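You operate a simulated robot arm through the tools that you are given. There is no shell and no other tool. Be economical: measure what you need, move in short steps, check, and stop when the job is done.

The job below is to be done with a simulated robot arm. You get a single attempt, and the scene is never put back.

TASK
Switch the dock off, then rack the orange drive and stand mouse plug and jack in the black cups.

The check looks at the end state, three seconds after you hand in, the way a careful person would. Anything else that was tipped, shoved, dropped, spilled or broken makes it a failure.

THE ROBOT
A 7-joint arm with a two-finger parallel gripper, fixed in place. Base frame: the origin is at the foot of the arm, x ahead of it, y to its left, z up; the work surface is at about z = 1.6. Units: cm, degrees, N and s.
With the tool pointing down near the work surface it reaches from about 24 to 62 cm from the base axis. Its first joint turns from -66.0 to 66.0 degrees. Payload 2.6 kg.
Tool frame: the origin (TCP) lies between the finger pads and is the grasp point; the fingertips stand 3 cm ahead of it; z points along the fingers, y is the line along which they close. The gripper opens to 9.4 cm. The fingers are 2.8 cm wide and 1 cm thick; the gripper's body (5 by 9.6 cm) begins 5.5 cm behind the TCP.
Orientation is told as [roll, pitch, yaw] about the base's x, y, z axes, in that order, counted from this pose: with the fingers straight down and closing along the base's y, the tool's x points along the base's -x, its y along +y and its z along -z.

THE INTERFACE
- The arm moves only by the tool step_arm. Its argument "commands" is a list of rows, each a list of 7 numbers: the shift along the tool's x, y, z in mm, then the turn, a rotation vector about the tool's x, y, z in degrees, then the opening, from 0 (shut) to 1 (fully open). In form: [[tx, ty, tz, ax, ay, az, hand], ...]. A call has 1 to 12 rows; each row is the pose to reach, as a shift and turn from the pose commanded when the call began, along the tool's axes at that moment. Each row takes 0.2 s and may step no farther than 5 cm and 8.6 degrees from the row before; otherwise, or with a gripper value out of range, the whole call is refused. Where a pose cannot be reached the arm comes as near as it can. A force on the tool above 40 N (or 10 N above the force at the start of the call, whichever is more), or a blocked arm, ends the call early, and 0.2 s more pass. The fingers move at their own pace (about 7.2 cm/s each) and stop on an object; they squeeze with about 41 N. The grip force told is the motor's: it shows also when the fingers shut on nothing. Time passes only in rows, and 0.2 s behind the last, so rows that repeat a pose let the fingers close. It gives the time, the measured TCP pose, the force on the tool (base axes), the opening and the grip force at its end, in the units of the frame above (readings bear some noise).
- Cameras (640 x 400 px; columns grow to the right, rows downward): "scene" is fixed at [3.55, 43.54, 55.63]; the picture's right is [-0.76, -0.65, 0.00], its down [-0.42, 0.49, -0.77] and it looks along [0.50, -0.58, -0.64] (base axes); focal length 239 px, centre (320, 200). "wrist" rides on the gripper at [-3.7, 0, -5.8] in the tool frame; the picture's right is [0.00, -1.00, 0.00], its down [0.97, 0.00, -0.24] and it looks along [0.24, 0.00, 0.97] (tool axes); focal length 218 px, centre (320, 200). There is no depth. A picture from a camera that has moved, and an enlarged one, comes with that camera's place and axes in the base frame and with its lens.
- camera(camera): a new picture of that camera. The clock stands still meanwhile.
- enlarge(camera, box): a new picture of the part [left, top, right, bottom] of that camera's present view, enlarged. The clock stands still meanwhile.
- close_job(): hands the job in; it is judged then, once.

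Go step by step. Nothing tells you positions but the pictures and the camera data: compare them with the known pose of the tool, close in by small moves and look again before you grip or let go. The budget is 120 turns and 64 pictures, counting those below and the enlarged ones. Unless the task says otherwise, let go and move clear before handing in, and close with one line.

The tools are called after "Request:" by a JSON object that holds its "method" and its "body". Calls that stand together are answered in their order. step_arm: Moves the arm, as the interface text tells. Its arguments: {"type":"object","properties":{"commands":{"type":"array"}},"required":["commands"]} The other tools are called the same way: camera (camera) takes a picture; enlarge (camera, box) takes an enlarged picture of a part of a camera's view; close_job () hands the job in.

At the start:

```text
clock: 0.0
eef_pos: [35.19, 9.93, 38.39]
tcp_rot: [0.0, 0.0, -0.1]
wrist_force: [-0.5, 0.7, 0.1]
finger_gap: 9.41
grasp_force: 0.0
```

scene: 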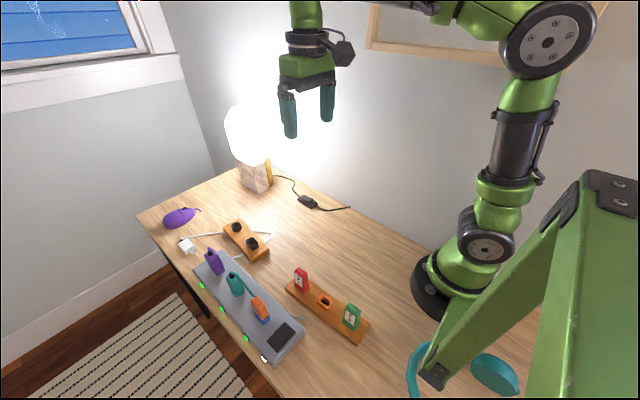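
wrist: 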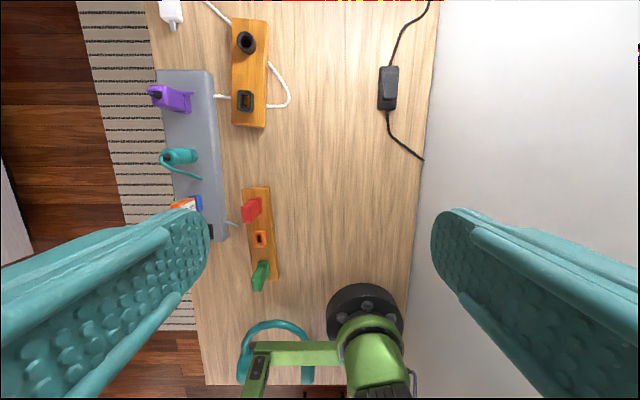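

I see a grey dock with purple, teal and orange items plugged in, a wooden rack with red and green drives and an empty orange slot, and an orange block with two black cups. I'll enlarge for details.

Request:
{"method": "enlarge", "body": {"camera": "scene", "box": [180, 230, 310, 370]}}

Request:
{"method": "enlarge", "body": {"camera": "scene", "box": [150, 190, 290, 270]}}

Request:
{"method": "enlarge", "body": {"camera": "wrist", "box": [140, 0, 300, 130]}}

Request:
{"method": "enlarge", "body": {"camera": "wrist", "box": [140, 120, 300, 300]}}

```text
2.86 times, centred on (245, 300) of scene
camera zoom: at [3.55, 43.54, 55.63], right [-0.76, -0.65, 0.0], down [-0.42, 0.49, -0.77], along [0.5, -0.58, -0.64], focal length 684 px, centre (534, -86)
```

zoom: 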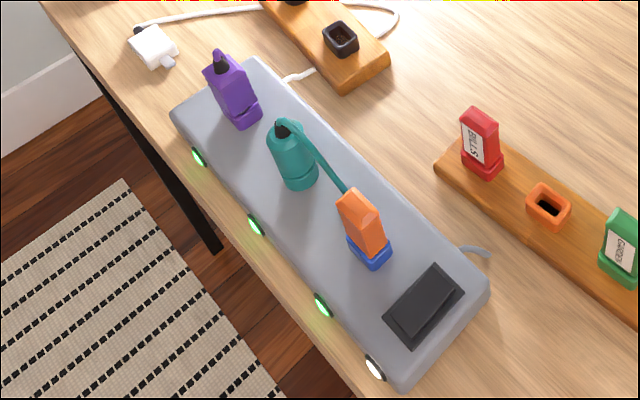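

```text
4.57 times, centred on (220, 230) of scene
camera zoom: at [3.55, 43.54, 55.63], right [-0.76, -0.65, 0.0], down [-0.42, 0.49, -0.77], along [0.5, -0.58, -0.64], focal length 1094 px, centre (777, 63)
```

zoom: 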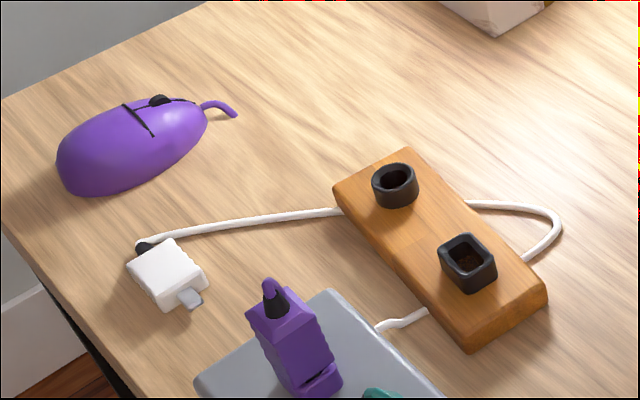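

```text
3.08 times, centred on (220, 65) of wrist
camera zoom: at [38.91, 9.84, 44.12], right [0.0, -1.0, 0.0], down [-0.97, 0.0, 0.24], along [-0.24, 0.0, -0.97], focal length 672 px, centre (628, 615)
```

zoom: 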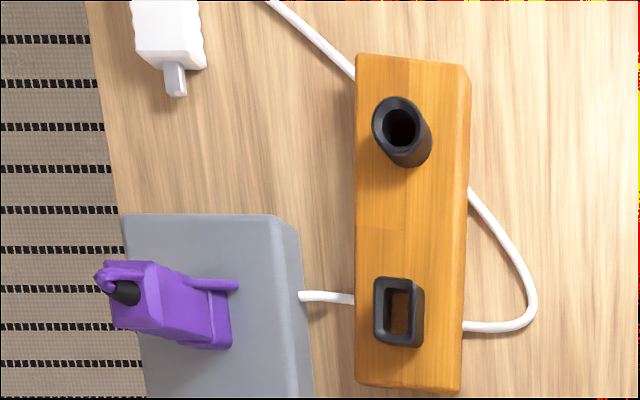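

```text
2.22 times, centred on (220, 210) of wrist
camera zoom: at [38.91, 9.84, 44.12], right [0.0, -1.0, 0.0], down [-0.97, 0.0, 0.24], along [-0.24, 0.0, -0.97], focal length 485 px, centre (542, 178)
```

zoom: 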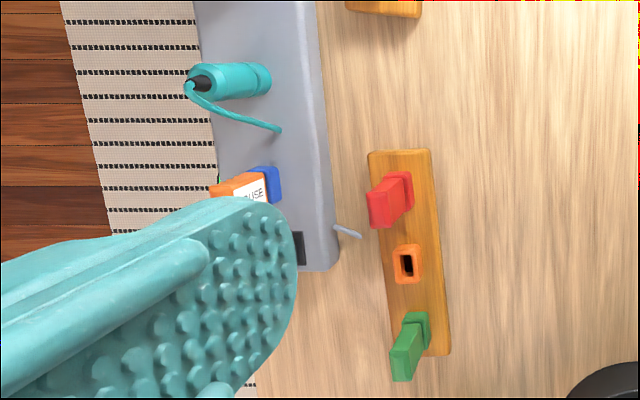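

The dock runs along x from about 20 to 46, at y≈33. Its switch is at about (22, 34), and the plugs are purple (mouse), teal (jack) and an orange drive. I'll move above the dock for closer wrist views.

Request:
{"method": "step_arm", "body": {"commands": [[10, 40, 20, 0, 0, 0, 1], [20, 80, 40, 0, 0, 0, 1], [30, 120, 70, 0, 0, 0, 1], [40, 160, 100, 0, 0, 0, 1], [52, 190, 130, 0, 0, 0, 1], [52, 205, 145, 0, 0, 0, 1], [52, 205, 145, 0, 0, 0, 1]]}}

Request:
{"method": "camera", "body": {"camera": "wrist"}}

```text
refused: row 3 steps farther than a row can; nothing moved
```

```text
57 pictures are left
camera wrist: at [38.91, 9.84, 44.12], right [0.0, -1.0, 0.0], down [-0.97, 0.0, 0.24], along [-0.24, 0.0, -0.97], focal length 218 px, centre (320, 200)
```

wrist: 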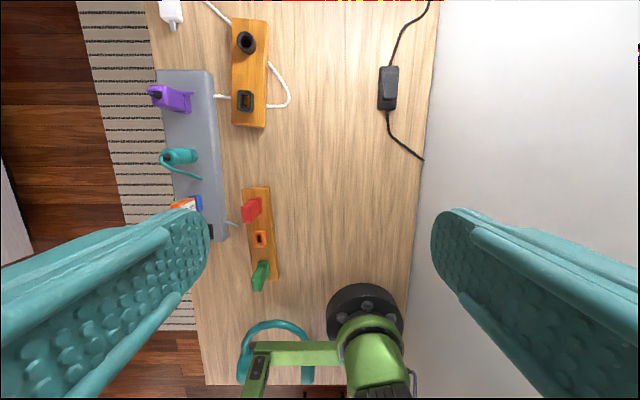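

The move was refused because its steps were too large. I'll repeat it with smaller steps to get above the dock.

Request:
{"method": "step_arm", "body": {"commands": [[8, 30, 20, 0, 0, 0, 1], [16, 60, 40, 0, 0, 0, 1], [24, 90, 60, 0, 0, 0, 1], [32, 120, 80, 0, 0, 0, 1], [40, 150, 100, 0, 0, 0, 1], [48, 180, 120, 0, 0, 0, 1], [52, 205, 140, 0, 0, 0, 1], [52, 205, 145, 0, 0, 0, 1]]}}

Request:
{"method": "camera", "body": {"camera": "wrist"}}

```text
clock: 1.8
eef_pos: [30.06, 30.46, 23.87]
tcp_rot: [0.1, 0.0, -0.1]
wrist_force: [-0.1, 0.6, -0.2]
finger_gap: 9.39
grasp_force: 0.0
```

```text
56 pictures are left
camera wrist: at [33.74, 30.52, 29.56], right [0.0, -1.0, 0.0], down [-0.97, 0.0, 0.24], along [-0.24, 0.0, -0.97], focal length 218 px, centre (320, 200)
```

wrist: 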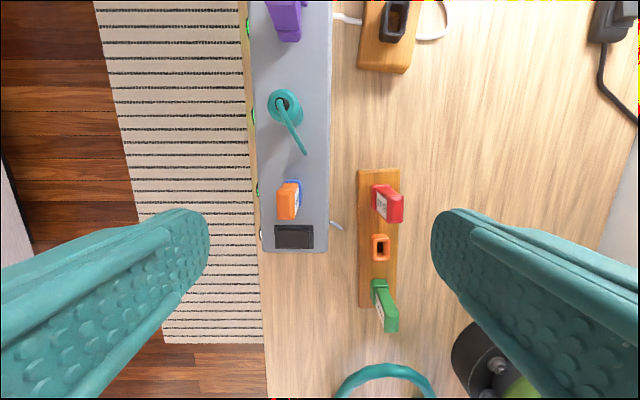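

Request:
{"method": "enlarge", "body": {"camera": "wrist", "box": [235, 150, 425, 270]}}

Request:
{"method": "enlarge", "body": {"camera": "wrist", "box": [235, 0, 425, 120]}}

Request:
{"method": "enlarge", "body": {"camera": "scene", "box": [230, 280, 320, 370]}}

```text
3.33 times, centred on (330, 210) of wrist
camera zoom: at [33.74, 30.52, 29.56], right [0.0, -1.0, 0.0], down [-0.97, 0.0, 0.24], along [-0.24, 0.0, -0.97], focal length 728 px, centre (287, 167)
```

zoom: 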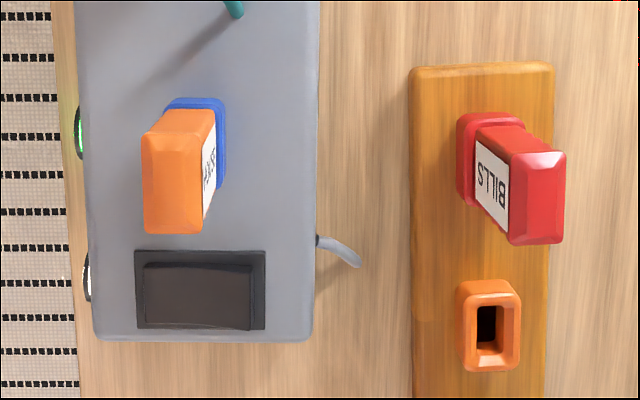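

```text
3.33 times, centred on (330, 60) of wrist
camera zoom: at [33.74, 30.52, 29.56], right [0.0, -1.0, 0.0], down [-0.97, 0.0, 0.24], along [-0.24, 0.0, -0.97], focal length 728 px, centre (287, 667)
```

zoom: 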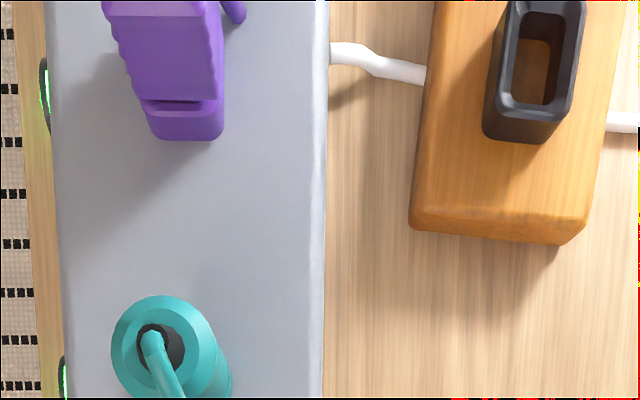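

```text
4.44 times, centred on (275, 325) of scene
camera zoom: at [3.55, 43.54, 55.63], right [-0.76, -0.65, 0.0], down [-0.42, 0.49, -0.77], along [0.5, -0.58, -0.64], focal length 1064 px, centre (520, -356)
```

zoom: 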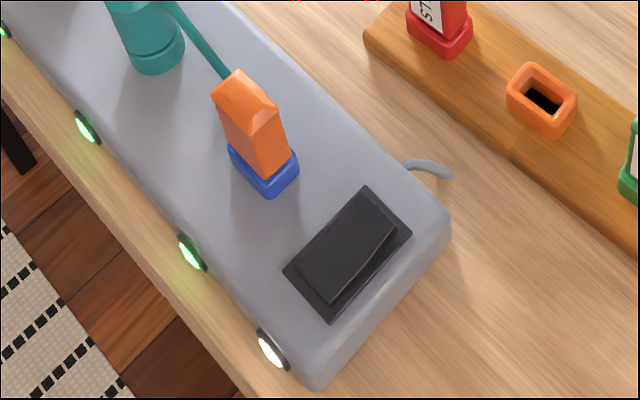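

The rocker switch is at about (22, 34) with its top near z≈3, and it appears to tilt about its long (y) axis. I'll look from directly above and closer.

Request:
{"method": "step_arm", "body": {"commands": [[30, 11, 30, 0, 0, 0, 1], [60, 22, 60, 0, 0, 0, 1], [90, 32, 90, 0, 0, 0, 1], [90, 32, 95, 0, 0, 0, 1]]}}

Request:
{"method": "camera", "body": {"camera": "wrist"}}

Request:
{"method": "enlarge", "body": {"camera": "wrist", "box": [250, 130, 410, 230]}}

```text
clock: 2.8
eef_pos: [20.95, 33.43, 14.24]
tcp_rot: [0.0, 0.1, 0.0]
wrist_force: [0.3, -0.2, -0.3]
finger_gap: 9.41
grasp_force: 0.1
```

```text
52 pictures are left
camera wrist: at [24.6, 33.48, 20.01], right [0.0, -1.0, 0.0], down [-0.97, 0.0, 0.24], along [-0.24, 0.0, -0.97], focal length 218 px, centre (320, 200)
```

wrist: 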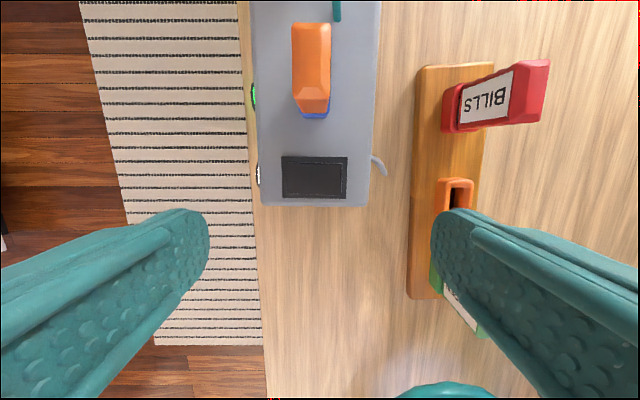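

```text
4.00 times, centred on (330, 180) of wrist
camera zoom: at [24.6, 33.48, 20.01], right [0.0, -1.0, 0.0], down [-0.97, 0.0, 0.24], along [-0.24, 0.0, -0.97], focal length 873 px, centre (280, 280)
```

zoom: 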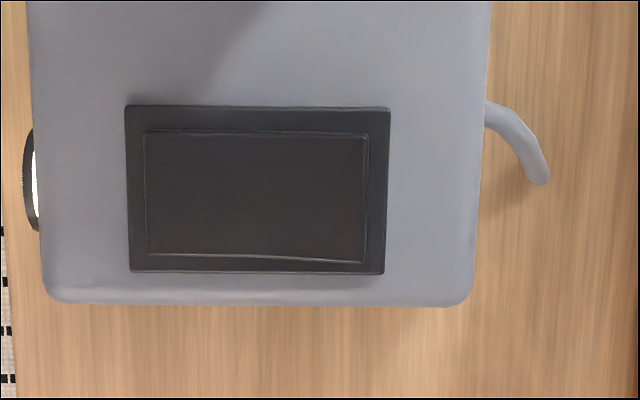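

Request:
{"method": "enlarge", "body": {"camera": "scene", "box": [245, 310, 305, 370]}}

```text
6.67 times, centred on (275, 340) of scene
camera zoom: at [3.55, 43.54, 55.63], right [-0.76, -0.65, 0.0], down [-0.42, 0.49, -0.77], along [0.5, -0.58, -0.64], focal length 1595 px, centre (620, -733)
```

zoom: 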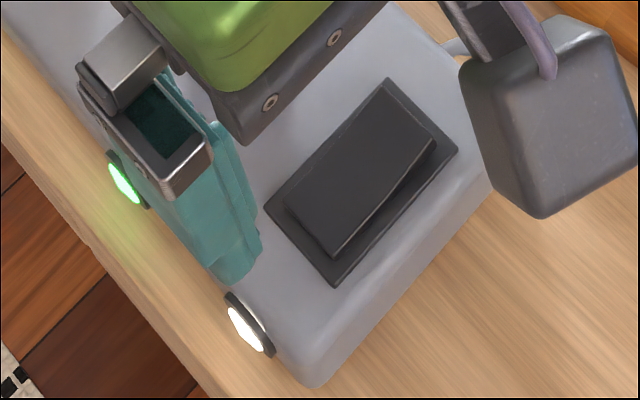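

The picture shows the -y end of the rocker raised and the +y end pressed, so I press the -y end at about (22.1, 32.3). I'll close the fingers and come down above it.

Request:
{"method": "step_arm", "body": {"commands": [[-6, -6, 10, 0, 0, 0, 0], [-12, -11, 20, 0, 0, 0, 0], [-12, -11, 30, 0, 0, 0, 0], [-12, -11, 40, 0, 0, 0, 0], [-12, -11, 55, 0, 0, 0, 0]]}}

Request:
{"method": "enlarge", "body": {"camera": "scene", "box": [245, 300, 315, 370]}}

Request:
{"method": "camera", "body": {"camera": "wrist"}}

```text
clock: 4.0
eef_pos: [22.24, 32.66, 8.91]
tcp_rot: [-0.1, 0.0, 0.0]
wrist_force: [-0.1, 0.0, 0.4]
finger_gap: 0.01
grasp_force: 33.4
```

```text
5.71 times, centred on (280, 335) of scene
camera zoom: at [3.55, 43.54, 55.63], right [-0.76, -0.65, 0.0], down [-0.42, 0.49, -0.77], along [0.5, -0.58, -0.64], focal length 1367 px, centre (549, -571)
```

zoom: 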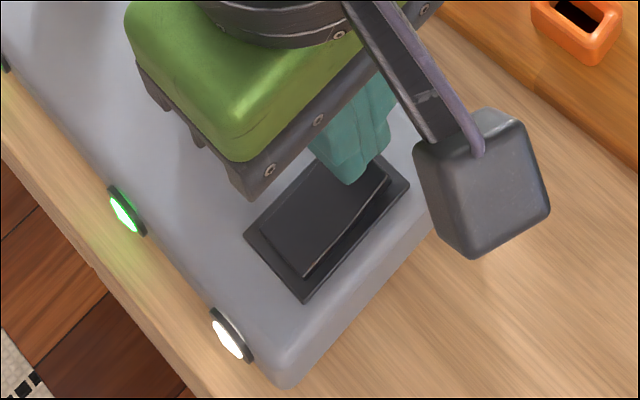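

```text
48 pictures are left
camera wrist: at [25.93, 32.58, 14.66], right [0.0, -1.0, 0.0], down [-0.97, 0.0, 0.24], along [-0.24, 0.0, -0.97], focal length 218 px, centre (320, 200)
```

wrist: 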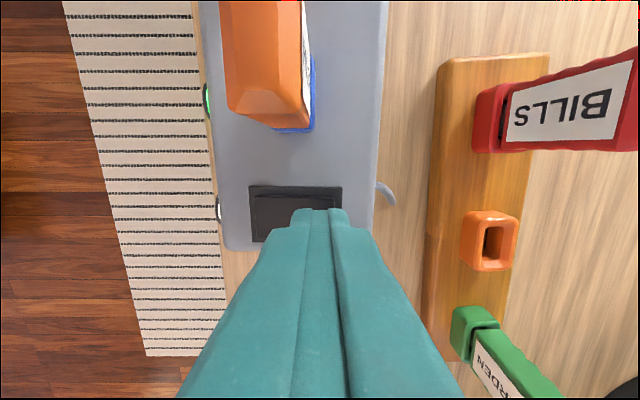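

The fingertips sit just above the raised end. I'll shift slightly toward -y and press down in small steps.

Request:
{"method": "step_arm", "body": {"commands": [[0, -4, 4, 0, 0, 0, 0], [0, -4, 8, 0, 0, 0, 0], [0, -4, 11, 0, 0, 0, 0], [0, -4, 14, 0, 0, 0, 0], [0, -4, 16, 0, 0, 0, 0]]}}

```text
clock: 5.2
eef_pos: [22.3, 32.2, 7.27]
tcp_rot: [0.0, 0.0, -0.1]
wrist_force: [0.8, 0.5, 0.1]
finger_gap: 0.01
grasp_force: 32.9
```

Request:
{"method": "step_arm", "body": {"commands": [[0, 0, 3, 0, 0, 0, 0], [0, 0, 5, 0, 0, 0, 0], [0, 0, 7, 0, 0, 0, 0], [0, 0, 9, 0, 0, 0, 0]]}}

Request:
{"method": "enlarge", "body": {"camera": "scene", "box": [245, 300, 315, 370]}}

```text
clock: 6.1
eef_pos: [22.22, 32.1, 6.84]
tcp_rot: [0.0, 0.0, -0.3]
wrist_force: [-2.2, -4.6, 10.3]
finger_gap: 0.0
grasp_force: 32.8
stopped in row 4: the force on the tool passed its limit (the readings are from after the stop); the commanded pose is now the measured one
```

```text
5.71 times, centred on (280, 335) of scene
camera zoom: at [3.55, 43.54, 55.64], right [-0.76, -0.65, 0.0], down [-0.42, 0.49, -0.77], along [0.5, -0.58, -0.64], focal length 1367 px, centre (549, -571)
```

zoom: 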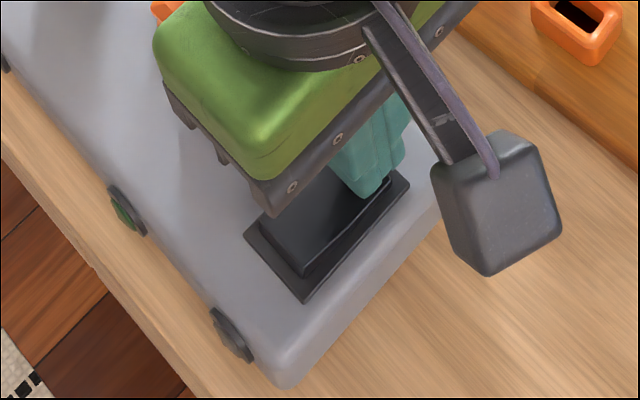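

The lights went out, so the dock is off. I'll lift away and check that the switch stays latched.

Request:
{"method": "step_arm", "body": {"commands": [[0, 0, -20, 0, 0, 0, 0], [0, 0, -60, 0, 0, 0, 0], [0, 0, -100, 0, 0, 0, 0.3], [-20, 0, -110, 0, 0, 0, 1], [-40, 20, -110, 0, 0, 0, 1], [-40, 20, -110, 0, 0, 0, 1]]}}

Request:
{"method": "camera", "body": {"camera": "scene"}}

Request:
{"method": "camera", "body": {"camera": "wrist"}}

```text
clock: 7.5
eef_pos: [26.38, 34.18, 17.59]
tcp_rot: [0.0, 0.0, -0.1]
wrist_force: [0.3, -0.6, 1.1]
finger_gap: 9.39
grasp_force: 0.1
```

```text
46 pictures are left
```

scene: 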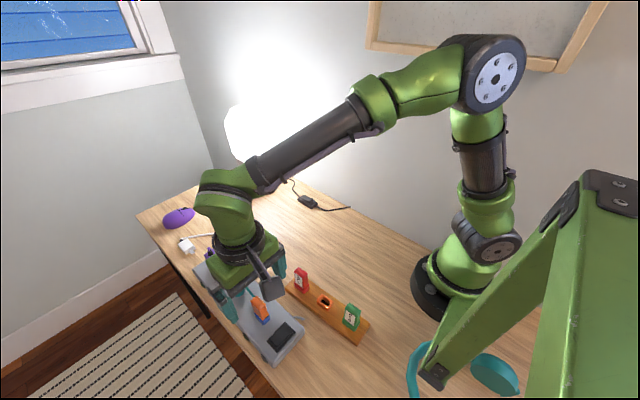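

```text
45 pictures are left
camera wrist: at [30.04, 34.11, 23.44], right [0.0, -1.0, 0.0], down [-0.97, 0.0, 0.24], along [-0.24, 0.0, -0.97], focal length 218 px, centre (320, 200)
```

wrist: 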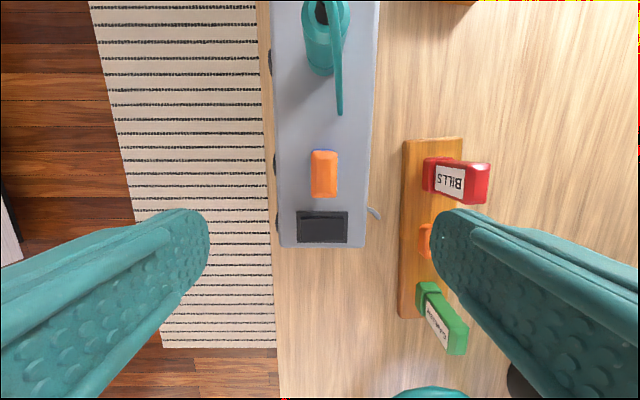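

The dock stays off. The drive top is at about (28.3, 33.9), and the orange slot is at about (20.7, 22.5). I'll look at the slot and its neighbours from above.

Request:
{"method": "step_arm", "body": {"commands": [[15, -35, 0, 0, 0, 0, 1], [30, -70, 0, 0, 0, 0, 1], [45, -105, 0, 0, 0, 0, 1], [50, -115, 10, 0, 0, 0, 1], [50, -115, 10, 0, 0, 0, 1]]}}

Request:
{"method": "enlarge", "body": {"camera": "wrist", "box": [220, 80, 420, 280]}}

Request:
{"method": "enlarge", "body": {"camera": "scene", "box": [230, 260, 380, 365]}}

```text
clock: 8.7
eef_pos: [21.35, 22.54, 16.51]
tcp_rot: [0.0, 0.0, -0.3]
wrist_force: [0.3, -0.2, -0.8]
finger_gap: 9.39
grasp_force: 0.0
```

```text
2.00 times, centred on (320, 180) of wrist
camera zoom: at [25.03, 22.64, 22.33], right [0.0, -1.0, 0.0], down [-0.97, 0.0, 0.24], along [-0.24, 0.0, -0.97], focal length 436 px, centre (320, 240)
```

zoom: 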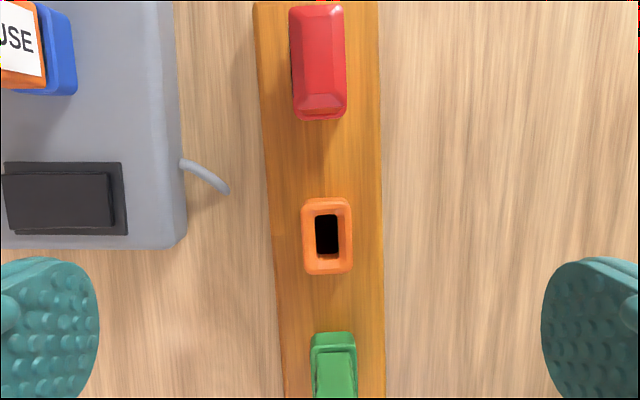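

```text
3.81 times, centred on (305, 312) of scene
camera zoom: at [3.55, 43.54, 55.63], right [-0.76, -0.65, 0.0], down [-0.42, 0.49, -0.77], along [0.5, -0.58, -0.64], focal length 912 px, centre (377, -229)
```

zoom: 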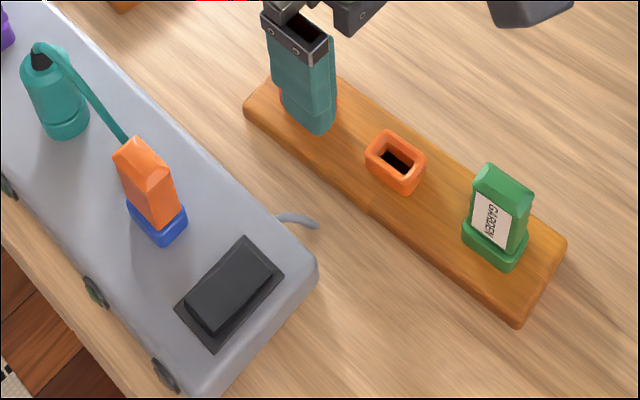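

The rack is yawed about +2.5°, its labels face +y, and the orange drive's label faces -y in the dock. I'll grip the drive (top at about [28.2, 33.9, 9.3]) and turn it 180° when racking so the labels match. First I move above it.

Request:
{"method": "step_arm", "body": {"commands": [[-17, 28, 0, 0, 0, 0, 1], [-34, 57, 0, 0, 0, 0, 1], [-51, 86, 10, 0, 0, 0, 1], [-68, 113, 30, 0, 0, 0, 1], [-68, 113, 40, 0, 0, 0, 1], [-68, 113, 40, 0, 0, 0, 1]]}}

Request:
{"method": "camera", "body": {"camera": "wrist"}}

```text
clock: 10.1
eef_pos: [28.14, 34.01, 12.51]
tcp_rot: [0.0, 0.0, -0.2]
wrist_force: [0.0, 0.8, 0.1]
finger_gap: 9.4
grasp_force: 0.0
```

```text
42 pictures are left
camera wrist: at [31.77, 33.87, 18.37], right [0.0, -1.0, 0.0], down [-0.97, 0.0, 0.24], along [-0.24, 0.0, -0.97], focal length 218 px, centre (320, 200)
```

wrist: 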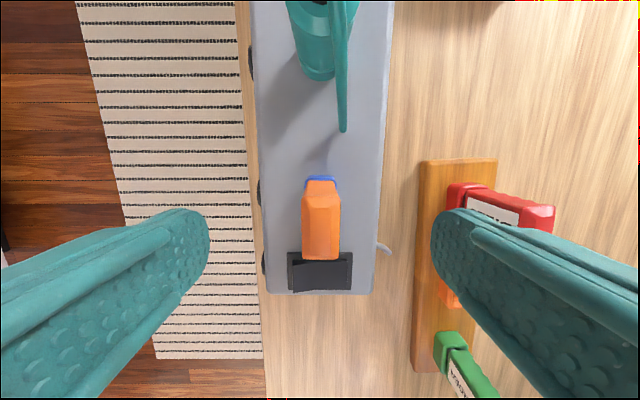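

The drive is centred between the fingers. I'll descend to z≈8.3 and close.

Request:
{"method": "step_arm", "body": {"commands": [[0, -1, 15, 0, 0, 0, 1], [0, -1, 30, 0, 0, 0, 1], [0, -1, 42, 0, 0, 0, 1], [0, -1, 42, 0, 0, 0, 0.5], [0, -1, 42, 0, 0, 0, 0], [0, -1, 42, 0, 0, 0, 0], [0, -1, 42, 0, 0, 0, 0]]}}

Request:
{"method": "enlarge", "body": {"camera": "scene", "box": [210, 250, 320, 350]}}

```text
clock: 11.7
eef_pos: [28.17, 33.75, 8.38]
tcp_rot: [0.1, 0.1, -0.1]
wrist_force: [1.6, 10.2, -1.8]
finger_gap: 2.03
grasp_force: 40.8
```

```text
4.00 times, centred on (265, 300) of scene
camera zoom: at [3.55, 43.54, 55.63], right [-0.76, -0.65, 0.0], down [-0.42, 0.49, -0.77], along [0.5, -0.58, -0.64], focal length 957 px, centre (540, -200)
```

zoom: 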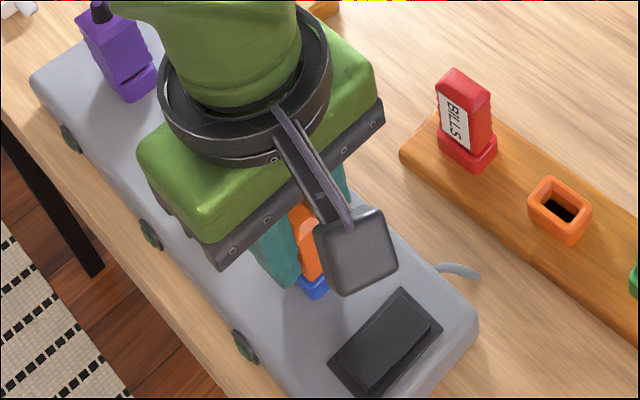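

I have the drive at a 2.0 cm gap. I'll ease the side load by moving 1 mm toward +y and pull straight up.

Request:
{"method": "step_arm", "body": {"commands": [[0, 1, 0, 0, 0, 0, 0], [0, 1, -5, 0, 0, 0, 0], [0, 1, -15, 0, 0, 0, 0], [0, 1, -30, 0, 0, 0, 0], [0, 1, -50, 0, 0, 0, 0], [0, 1, -80, 0, 0, 0, 0], [0, 1, -100, 0, 0, 0, 0]]}}

Request:
{"method": "camera", "body": {"camera": "wrist"}}

Request:
{"method": "enlarge", "body": {"camera": "scene", "box": [200, 220, 320, 350]}}

```text
clock: 13.3
eef_pos: [27.97, 33.9, 18.72]
tcp_rot: [0.0, 0.0, -0.3]
wrist_force: [-0.2, -0.6, -1.0]
finger_gap: 2.03
grasp_force: 41.3
```

```text
40 pictures are left
camera wrist: at [31.71, 33.93, 24.4], right [0.0, -1.0, 0.0], down [-0.97, 0.0, 0.24], along [-0.24, 0.0, -0.97], focal length 218 px, centre (320, 200)
```

wrist: 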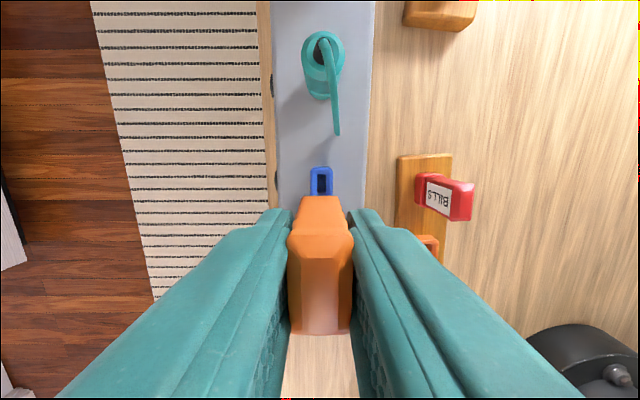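

```text
3.08 times, centred on (260, 285) of scene
camera zoom: at [3.55, 43.54, 55.63], right [-0.76, -0.65, 0.0], down [-0.42, 0.49, -0.77], along [0.5, -0.58, -0.64], focal length 736 px, centre (505, -62)
```

zoom: 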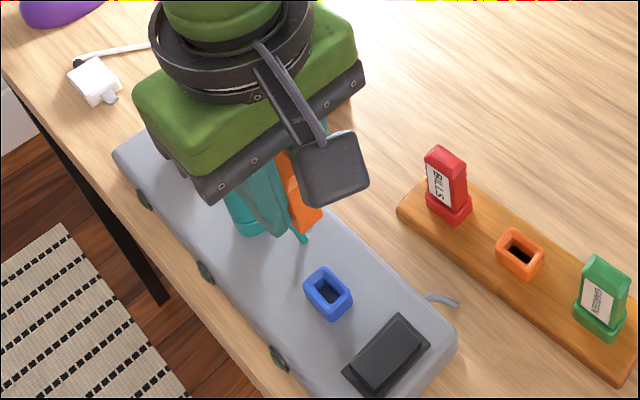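

The drive is out. Next I'll turn it about base +z by some 180° while moving toward the rack at a safe height.

Request:
{"method": "step_arm", "body": {"commands": [[0, 0, 0, 0, 0, -8.5, 0], [3, -10, 0, 0, 0, -17, 0], [6, -20, 0, 0, 0, -25.5, 0], [10, -30, 0, 0, 0, -34, 0], [15, -40, 0, 0, 0, -42.5, 0], [20, -50, 0, 0, 0, -51, 0], [25, -60, 0, 0, 0, -59.5, 0], [30, -70, 0, 0, 0, -68, 0], [35, -80, 0, 0, 0, -76.5, 0], [40, -90, 0, 0, 0, -85, 0], [45, -100, 0, 0, 0, -90, 0], [45, -100, 0, 0, 0, -90, 0]]}}

```text
clock: 15.9
eef_pos: [23.46, 24.0, 18.47]
tcp_rot: [0.1, -0.1, 89.9]
wrist_force: [-0.4, 0.2, 0.5]
finger_gap: 0.0
grasp_force: 33.5
```

The gap reads 0, so the drive slipped out. I'll look for it.

Request:
{"method": "camera", "body": {"camera": "scene"}}

Request:
{"method": "camera", "body": {"camera": "wrist"}}

```text
38 pictures are left
```

scene: 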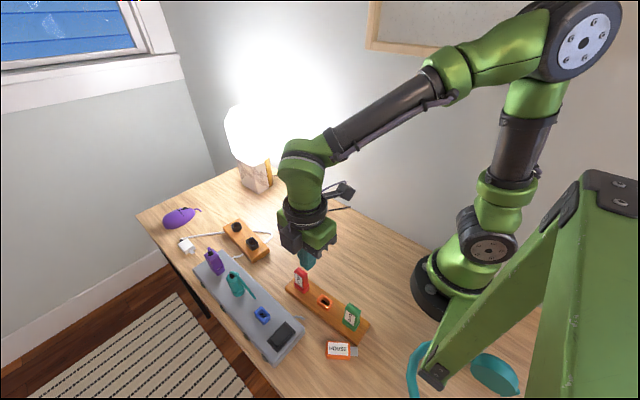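

```text
37 pictures are left
camera wrist: at [23.43, 27.64, 24.24], right [1.0, 0.0, 0.0], down [0.0, -0.97, 0.24], along [0.0, -0.24, -0.97], focal length 218 px, centre (320, 200)
```

wrist: 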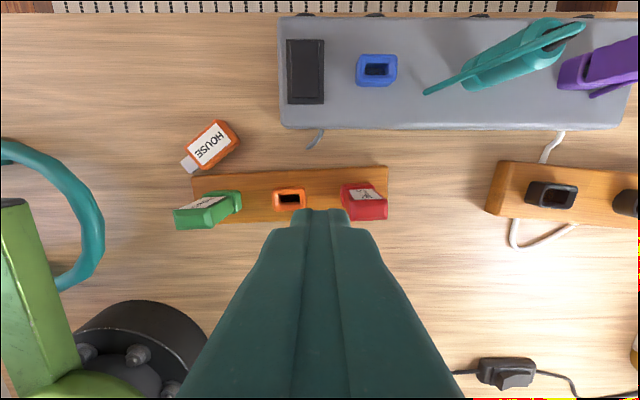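

The drive slipped during the turn and now lies on the table at about (13, 27.5), label up and tongue toward the base, with nothing else disturbed. I'll recover it with a vertical pick, a set-down in open space, and a tilted regrasp to stand it up. First I test whether the arm can hold a 45° tilt toward -y above the slot.

Request:
{"method": "step_arm", "body": {"commands": [[0, 0, 0, 0, 8, 0, 0.5], [0, 0, 0, 0, 16, 0, 0.5], [0, 0, 0, 0, 24, 0, 0.5], [8, -9, 0, 0, 32, 0, 0.5], [16, -18, 10, 0, 40, 0, 0.5], [16, -28, 40, 0, 45, 0, 0.5], [16, -28, 70, 0, 45, 0, 0.5], [16, -28, 70, 0, 45, 0, 0.5]]}}

```text
clock: 17.7
eef_pos: [26.43, 22.48, 11.54]
tcp_rot: [0.0, 45.0, 89.8]
wrist_force: [0.4, -0.2, -0.2]
finger_gap: 4.69
grasp_force: 0.0
```

The arm reaches the tilt. I'll back up and untilt, then go over the fallen drive.

Request:
{"method": "step_arm", "body": {"commands": [[20, 0, -20, 0, 0, 0, 1], [42, 0, -42, 0, -8, 0, 1], [42, 0, -42, 0, -16, 0, 1], [42, 0, -42, 0, -24, 0, 1], [42, 0, -42, 0, -32, 0, 1], [42, 0, -42, 0, -40, 0, 1], [42, 0, -42, 0, -45, 0, 1], [42, 0, -42, 0, -45, 0, 1]]}}

```text
clock: 19.5
eef_pos: [26.39, 22.38, 17.5]
tcp_rot: [0.1, -0.2, 89.8]
wrist_force: [0.1, 0.9, 0.3]
finger_gap: 9.42
grasp_force: 0.0
```

Request:
{"method": "step_arm", "body": {"commands": [[-6, 15, 0, 0, 0, 8, 1], [-13, 31, 0, 0, 0, 16, 1], [-20, 47, 0, 0, 0, 24, 1], [-26, 62, 0, 0, 0, 32, 1], [-32, 78, 0, 0, 0, 40, 1], [-38, 93, 0, 0, 0, 48, 1], [-45, 109, 10, 0, 0, 55, 1], [-51, 124, 30, 0, 0, 62, 1], [-51, 124, 50, 0, 0, 62, 1], [-51, 124, 50, 0, 0, 62, 1]]}}

Request:
{"method": "camera", "body": {"camera": "wrist"}}

```text
clock: 21.7
eef_pos: [13.85, 27.46, 12.43]
tcp_rot: [0.0, 0.0, 27.8]
wrist_force: [0.4, -0.3, 0.7]
finger_gap: 9.4
grasp_force: 0.1
```

```text
36 pictures are left
camera wrist: at [17.07, 29.12, 18.21], right [0.47, -0.88, 0.0], down [-0.86, -0.45, 0.24], along [-0.21, -0.11, -0.97], focal length 218 px, centre (320, 200)
```

wrist: 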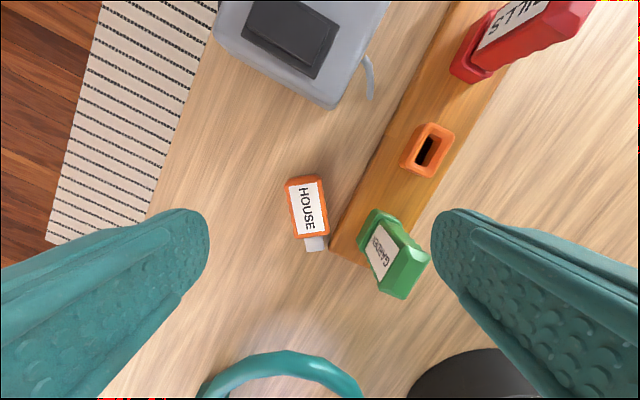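

The drive's axis is at yaw ≈38.5°, its body centre at about (12.8, 28.0), and the rack edge is close at y≈25.4. I'll align, narrow the opening to about 3.8 cm, offset toward the rear end, and look again.

Request:
{"method": "step_arm", "body": {"commands": [[-3, 6, 10, 0, 0, -5, 0.4], [-6, 12, 20, 0, 0, -10.5, 0.4], [-6, 12, 40, 0, 0, -10.5, 0.4], [-6, 12, 50, 0, 0, -10.5, 0.4], [-6, 12, 50, 0, 0, -10.5, 0.4]]}}

Request:
{"method": "camera", "body": {"camera": "wrist"}}

Request:
{"method": "enlarge", "body": {"camera": "scene", "box": [290, 290, 410, 390]}}

```text
clock: 22.9
eef_pos: [13.74, 28.65, 7.56]
tcp_rot: [0.1, 0.0, 38.3]
wrist_force: [0.1, 0.2, -1.5]
finger_gap: 3.75
grasp_force: 0.0
```

```text
35 pictures are left
camera wrist: at [16.66, 31.0, 13.29], right [0.62, -0.78, 0.0], down [-0.76, -0.6, 0.24], along [-0.19, -0.15, -0.97], focal length 218 px, centre (320, 200)
```

wrist: 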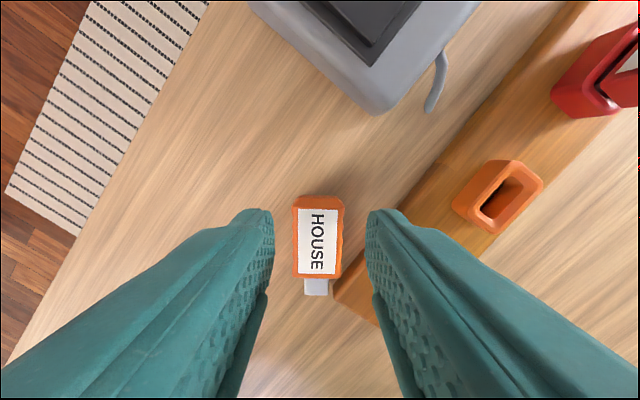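

```text
4.00 times, centred on (350, 340) of scene
camera zoom: at [3.55, 43.54, 55.63], right [-0.76, -0.65, 0.0], down [-0.42, 0.49, -0.77], along [0.5, -0.58, -0.64], focal length 957 px, centre (200, -360)
```

zoom: 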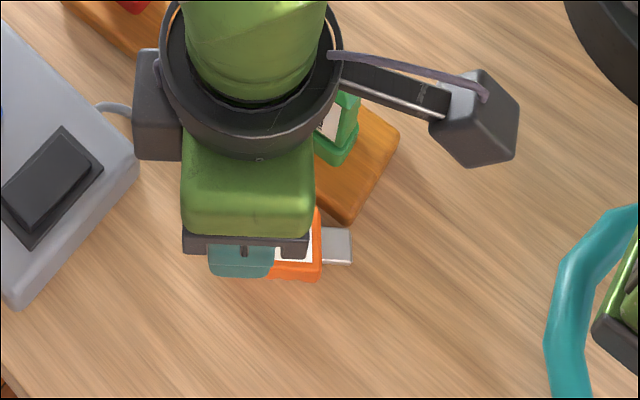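

The drive is aligned and centred. I'll narrow to 3.1 cm, shift 4 mm rearward to clear the rack, descend and close.

Request:
{"method": "step_arm", "body": {"commands": [[-4, 0, 0, 0, 0, 0, 0.33], [-4, 0, 8, 0, 0, 0, 0.33], [-4, 0, 16, 0, 0, 0, 0.33], [-4, 0, 22, 0, 0, 0, 0.33], [-4, 0, 26, 0, 0, 0, 0.33], [-4, 0, 26, 0, 0, 0, 0], [-4, 0, 26, 0, 0, 0, 0], [-4, 0, 26, 0, 0, 0, 0]]}}

Request:
{"method": "camera", "body": {"camera": "wrist"}}

```text
clock: 24.7
eef_pos: [14.22, 29.04, 4.88]
tcp_rot: [0.1, 0.0, 38.3]
wrist_force: [-0.1, 0.0, 0.3]
finger_gap: 0.0
grasp_force: 32.9
```

```text
33 pictures are left
camera wrist: at [17.13, 31.3, 10.69], right [0.62, -0.78, 0.0], down [-0.76, -0.6, 0.24], along [-0.19, -0.15, -0.97], focal length 218 px, centre (320, 200)
```

wrist: 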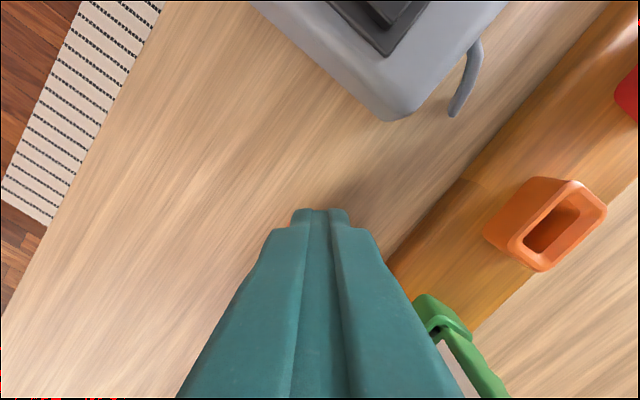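

The fingers shut on nothing. I'll see where the drive is.

Request:
{"method": "enlarge", "body": {"camera": "scene", "box": [290, 290, 410, 390]}}

```text
4.00 times, centred on (350, 340) of scene
camera zoom: at [3.55, 43.54, 55.63], right [-0.76, -0.65, 0.0], down [-0.42, 0.49, -0.77], along [0.5, -0.58, -0.64], focal length 957 px, centre (200, -360)
```

zoom: 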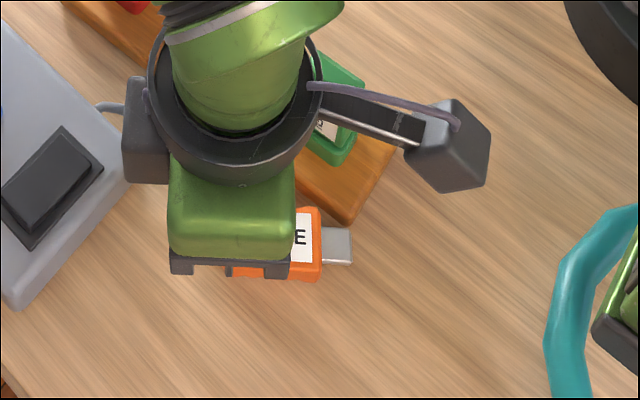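

The drive seems not to have moved. I'll lift, open and look again.

Request:
{"method": "step_arm", "body": {"commands": [[0, 0, -15, 0, 0, 0, 0], [0, 0, -30, 0, 0, 0, 0.4], [0, 0, -40, 0, 0, 0, 0.5], [0, 0, -40, 0, 0, 0, 0.5]]}}

Request:
{"method": "camera", "body": {"camera": "wrist"}}

Request:
{"method": "enlarge", "body": {"camera": "scene", "box": [290, 290, 410, 390]}}

```text
clock: 25.7
eef_pos: [14.18, 28.91, 8.91]
tcp_rot: [-0.1, 0.0, 38.3]
wrist_force: [-0.3, 0.7, -0.2]
finger_gap: 4.71
grasp_force: 0.0
```

```text
31 pictures are left
camera wrist: at [17.1, 31.24, 14.71], right [0.62, -0.78, 0.0], down [-0.76, -0.6, 0.24], along [-0.19, -0.15, -0.97], focal length 218 px, centre (320, 200)
```

wrist: 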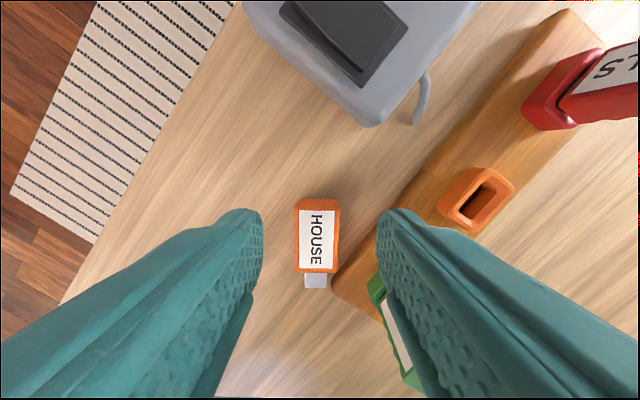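

```text
4.00 times, centred on (350, 340) of scene
camera zoom: at [3.55, 43.54, 55.63], right [-0.76, -0.65, 0.0], down [-0.42, 0.49, -0.77], along [0.5, -0.58, -0.64], focal length 957 px, centre (200, -360)
```

zoom: 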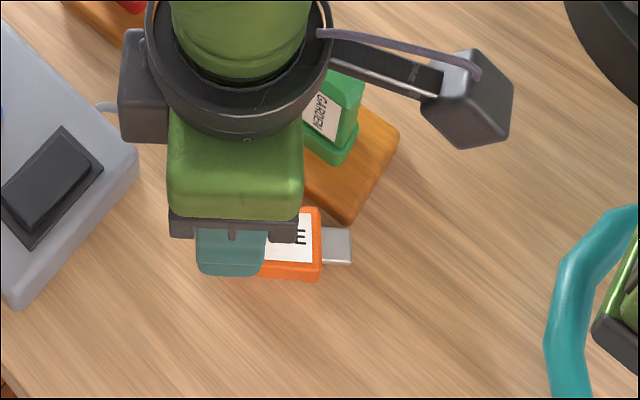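

The drive is still flat and aligned. I'll shift 8 mm toward its centre, descend partway with open fingers and look before closing.

Request:
{"method": "step_arm", "body": {"commands": [[8, 0, 10, 0, 0, 0, 0.36], [8, 0, 20, 0, 0, 0, 0.36], [8, 0, 28, 0, 0, 0, 0.36], [8, 0, 34, 0, 0, 0, 0.36], [8, 0, 38, 0, 0, 0, 0.36]]}}

Request:
{"method": "camera", "body": {"camera": "wrist"}}

Request:
{"method": "enlarge", "body": {"camera": "scene", "box": [310, 310, 390, 380]}}

```text
clock: 26.9
eef_pos: [13.48, 28.54, 5.07]
tcp_rot: [0.0, 0.0, 38.3]
wrist_force: [0.0, -0.4, 0.1]
finger_gap: 3.37
grasp_force: 0.0
```

```text
29 pictures are left
camera wrist: at [16.43, 30.76, 10.83], right [0.62, -0.78, 0.0], down [-0.76, -0.6, 0.24], along [-0.19, -0.15, -0.97], focal length 218 px, centre (320, 200)
```

wrist: 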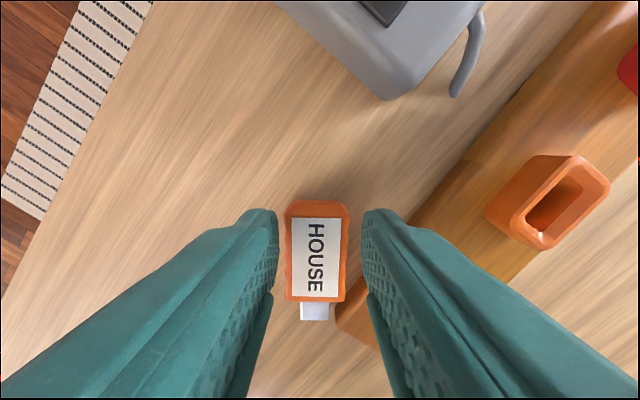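

```text
5.71 times, centred on (350, 345) of scene
camera zoom: at [3.55, 43.54, 55.63], right [-0.76, -0.65, 0.0], down [-0.42, 0.49, -0.77], along [0.5, -0.58, -0.64], focal length 1367 px, centre (149, -629)
```

zoom: 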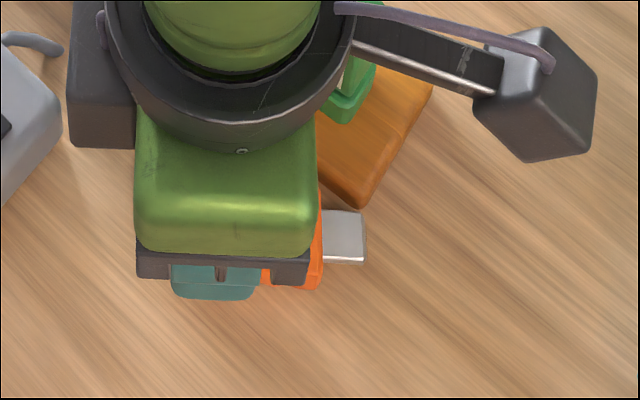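

No contact with the rack so far. I'll descend a few more millimetres, feeling for the table, then close.

Request:
{"method": "step_arm", "body": {"commands": [[0, 0, 1, 0, 0, 0, 0.36], [0, 0, 2, 0, 0, 0, 0.36], [0, 0, 3, 0, 0, 0, 0.36], [0, 0, 3, 0, 0, 0, 0.2], [0, 0, 3, 0, 0, 0, 0], [0, 0, 3, 0, 0, 0, 0], [0, 0, 3, 0, 0, 0, 0]]}}

```text
clock: 28.5
eef_pos: [13.52, 28.61, 4.75]
tcp_rot: [0.0, 0.0, 38.3]
wrist_force: [-0.3, 0.4, 0.3]
finger_gap: 0.0
grasp_force: 33.2
```

Request:
{"method": "camera", "body": {"camera": "wrist"}}

Request:
{"method": "enlarge", "body": {"camera": "scene", "box": [310, 310, 390, 380]}}

```text
27 pictures are left
camera wrist: at [16.41, 30.8, 10.56], right [0.62, -0.78, 0.0], down [-0.76, -0.6, 0.24], along [-0.19, -0.15, -0.97], focal length 218 px, centre (320, 200)
```

wrist: 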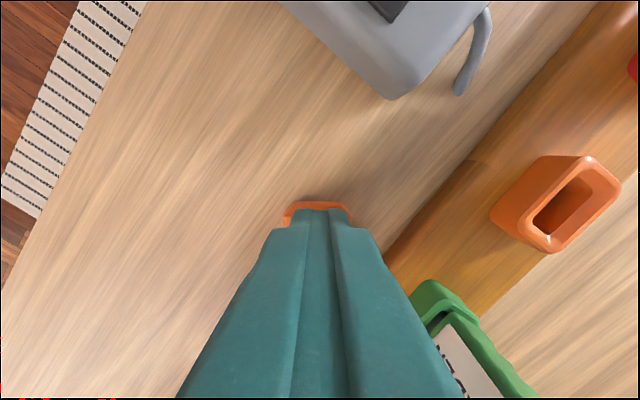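

```text
5.71 times, centred on (350, 345) of scene
camera zoom: at [3.55, 43.54, 55.63], right [-0.76, -0.65, 0.0], down [-0.42, 0.49, -0.77], along [0.5, -0.58, -0.64], focal length 1367 px, centre (149, -629)
```

zoom: 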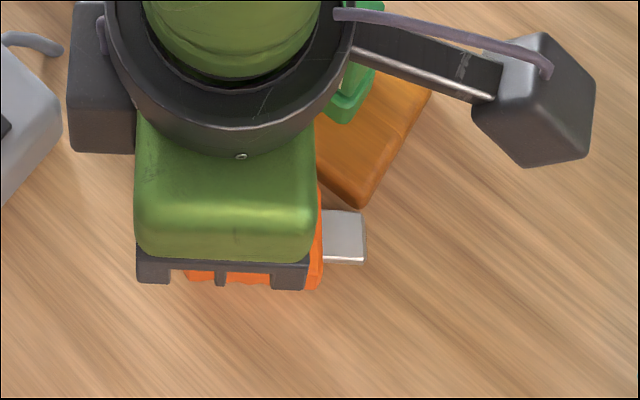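

The closed tips are above the drive, so it lies lower than I assumed. I'll open here, descend in small steps to just above the table, and check the force.

Request:
{"method": "step_arm", "body": {"commands": [[0, 0, 0, 0, 0, 0, 0.36], [0, 0, 0, 0, 0, 0, 0.36], [0, 0, 2, 0, 0, 0, 0.36], [0, 0, 4, 0, 0, 0, 0.36], [0, 0, 6, 0, 0, 0, 0.36]]}}

```text
clock: 29.7
eef_pos: [13.61, 28.57, 4.27]
tcp_rot: [0.0, 0.0, 38.2]
wrist_force: [-0.3, 0.1, 0.9]
finger_gap: 3.37
grasp_force: 0.0
```

Request:
{"method": "step_arm", "body": {"commands": [[0, 0, 2, 0, 0, 0, 0.36], [0, 0, 4, 0, 0, 0, 0.36], [0, 0, 5.5, 0, 0, 0, 0.36], [0, 0, 7, 0, 0, 0, 0.36]]}}

```text
clock: 30.7
eef_pos: [13.46, 28.55, 3.61]
tcp_rot: [0.0, -0.1, 38.3]
wrist_force: [1.3, -0.2, 0.2]
finger_gap: 3.38
grasp_force: 0.1
```

Request:
{"method": "step_arm", "body": {"commands": [[0, 0, 2, 0, 0, 0, 0.36], [0, 0, 3, 0, 0, 0, 0.36], [0, 0, 3, 0, 0, 0, 0.1], [0, 0, 3, 0, 0, 0, 0], [0, 0, 3, 0, 0, 0, 0], [0, 0, 3, 0, 0, 0, 0]]}}

Request:
{"method": "camera", "body": {"camera": "wrist"}}

```text
clock: 32.1
eef_pos: [13.61, 28.45, 3.3]
tcp_rot: [-0.1, 0.0, 38.3]
wrist_force: [-0.3, 1.4, 0.8]
finger_gap: 2.83
grasp_force: 41.1
```

```text
25 pictures are left
camera wrist: at [16.45, 30.81, 8.97], right [0.62, -0.78, 0.0], down [-0.76, -0.6, 0.24], along [-0.19, -0.15, -0.97], focal length 218 px, centre (320, 200)
```

wrist: 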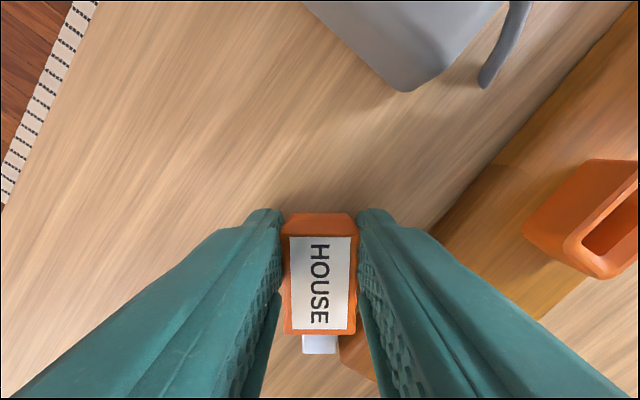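

The drive is gripped across its width (2.83 cm). I'll lift it slowly and check that it holds.

Request:
{"method": "step_arm", "body": {"commands": [[0, 0, -5, 0, 0, 0, 0], [0, 0, -15, 0, 0, 0, 0], [0, 0, -30, 0, 0, 0, 0], [0, 0, -50, 0, 0, 0, 0], [0, 0, -70, 0, 0, 0, 0], [0, 0, -90, 0, 0, 0, 0], [0, 0, -110, 0, 0, 0, 0], [0, -5, -120, 0, 0, 0, 0], [0, -15, -120, 0, 0, 4, 0], [0, -30, -120, 0, 0, 8, 0], [-4, -45, -120, 0, 0, 13, 0], [-8, -60, -120, 0, 0, 18, 0]]}}

```text
clock: 34.7
eef_pos: [18.06, 24.31, 15.24]
tcp_rot: [0.0, 0.0, 20.3]
wrist_force: [-0.1, -0.4, -0.2]
finger_gap: 2.87
grasp_force: 40.8
```

It is holding. I continue toward open table space, turning slowly.

Request:
{"method": "step_arm", "body": {"commands": [[-9, -17, 0, 0, 0, 6, 0], [-18, -34, 0, 0, 0, 12, 0], [-27, -50, 0, 0, 0, 18, 0], [-36, -67, 0, 0, 0, 24, 0], [-45, -84, 0, 0, 0, 30, 0], [-54, -101, 0, 0, 0, 36, 0], [-63, -118, 0, 0, 0, 42, 0], [-72, -135, 0, 0, 0, 48, 0], [-81, -152, 0, 0, 0, 54, 0], [-90, -169, 0, 0, 0, 60, 0], [-98, -186, 0, 0, 0, 66, 0], [-105, -202, 0, 0, 0, 72, 0]]}}

Request:
{"method": "step_arm", "body": {"commands": [[0, 0, 0, 0, 0, 6, 0], [0, 0, 0, 0, 0, 12, 0], [0, 0, 10, 0, 0, 18, 0], [0, 0, 20, 0, 0, 24, 0], [0, 0, 35, 0, 0, 30, 0], [0, 0, 50, 0, 0, 36, 0], [0, 0, 65, 0, 0, 38.3, 0], [0, 0, 80, 0, 0, 38.3, 0], [0, 0, 90, 0, 0, 38.3, 0]]}}

Request:
{"method": "camera", "body": {"camera": "wrist"}}

```text
clock: 37.3
eef_pos: [34.72, 9.07, 15.25]
tcp_rot: [0.0, 0.0, -51.7]
wrist_force: [0.5, 0.8, -0.5]
finger_gap: 2.87
grasp_force: 41.0
```

```text
clock: 39.3
eef_pos: [34.61, 9.02, 6.13]
tcp_rot: [0.0, -0.1, -90.0]
wrist_force: [0.4, -0.1, -1.1]
finger_gap: 2.86
grasp_force: 41.4
```

```text
24 pictures are left
camera wrist: at [34.68, 5.36, 11.97], right [-1.0, 0.0, 0.0], down [0.0, 0.97, 0.24], along [0.0, 0.24, -0.97], focal length 218 px, centre (320, 200)
```

wrist: 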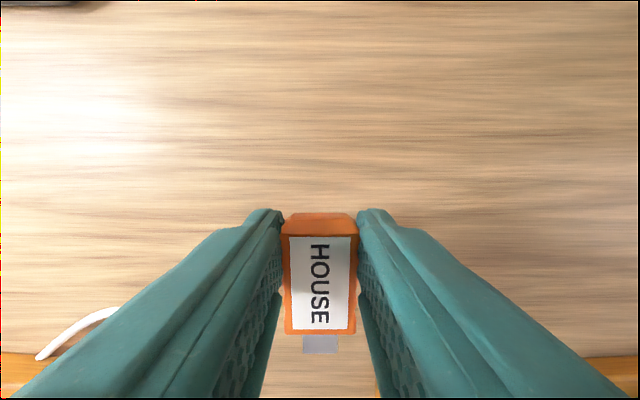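

The drive is well held, tongue toward +y. I lower it to the picked height, release, and rise.

Request:
{"method": "step_arm", "body": {"commands": [[0, 0, 10, 0, 0, 0, 0], [0, 0, 18, 0, 0, 0, 0], [0, 0, 24, 0, 0, 0, 0], [0, 0, 27, 0, 0, 0, 0], [0, 0, 28, 0, 0, 0, 0]]}}

Request:
{"method": "step_arm", "body": {"commands": [[0, 0, 0, 0, 0, 0, 0.36], [0, 0, 0, 0, 0, 0, 0.4], [0, 0, -30, 0, 0, 0, 0.5], [0, 0, -70, 0, 0, 0, 0.5], [0, 0, -100, 0, 0, 0, 0.5]]}}

```text
clock: 40.5
eef_pos: [34.68, 9.09, 3.4]
tcp_rot: [0.0, 0.1, -89.9]
wrist_force: [0.1, -0.2, 0.0]
finger_gap: 2.86
grasp_force: 41.2
```

```text
clock: 41.7
eef_pos: [34.73, 9.05, 13.22]
tcp_rot: [0.1, 0.0, -90.0]
wrist_force: [-0.9, 0.5, 0.7]
finger_gap: 4.71
grasp_force: 0.0
```

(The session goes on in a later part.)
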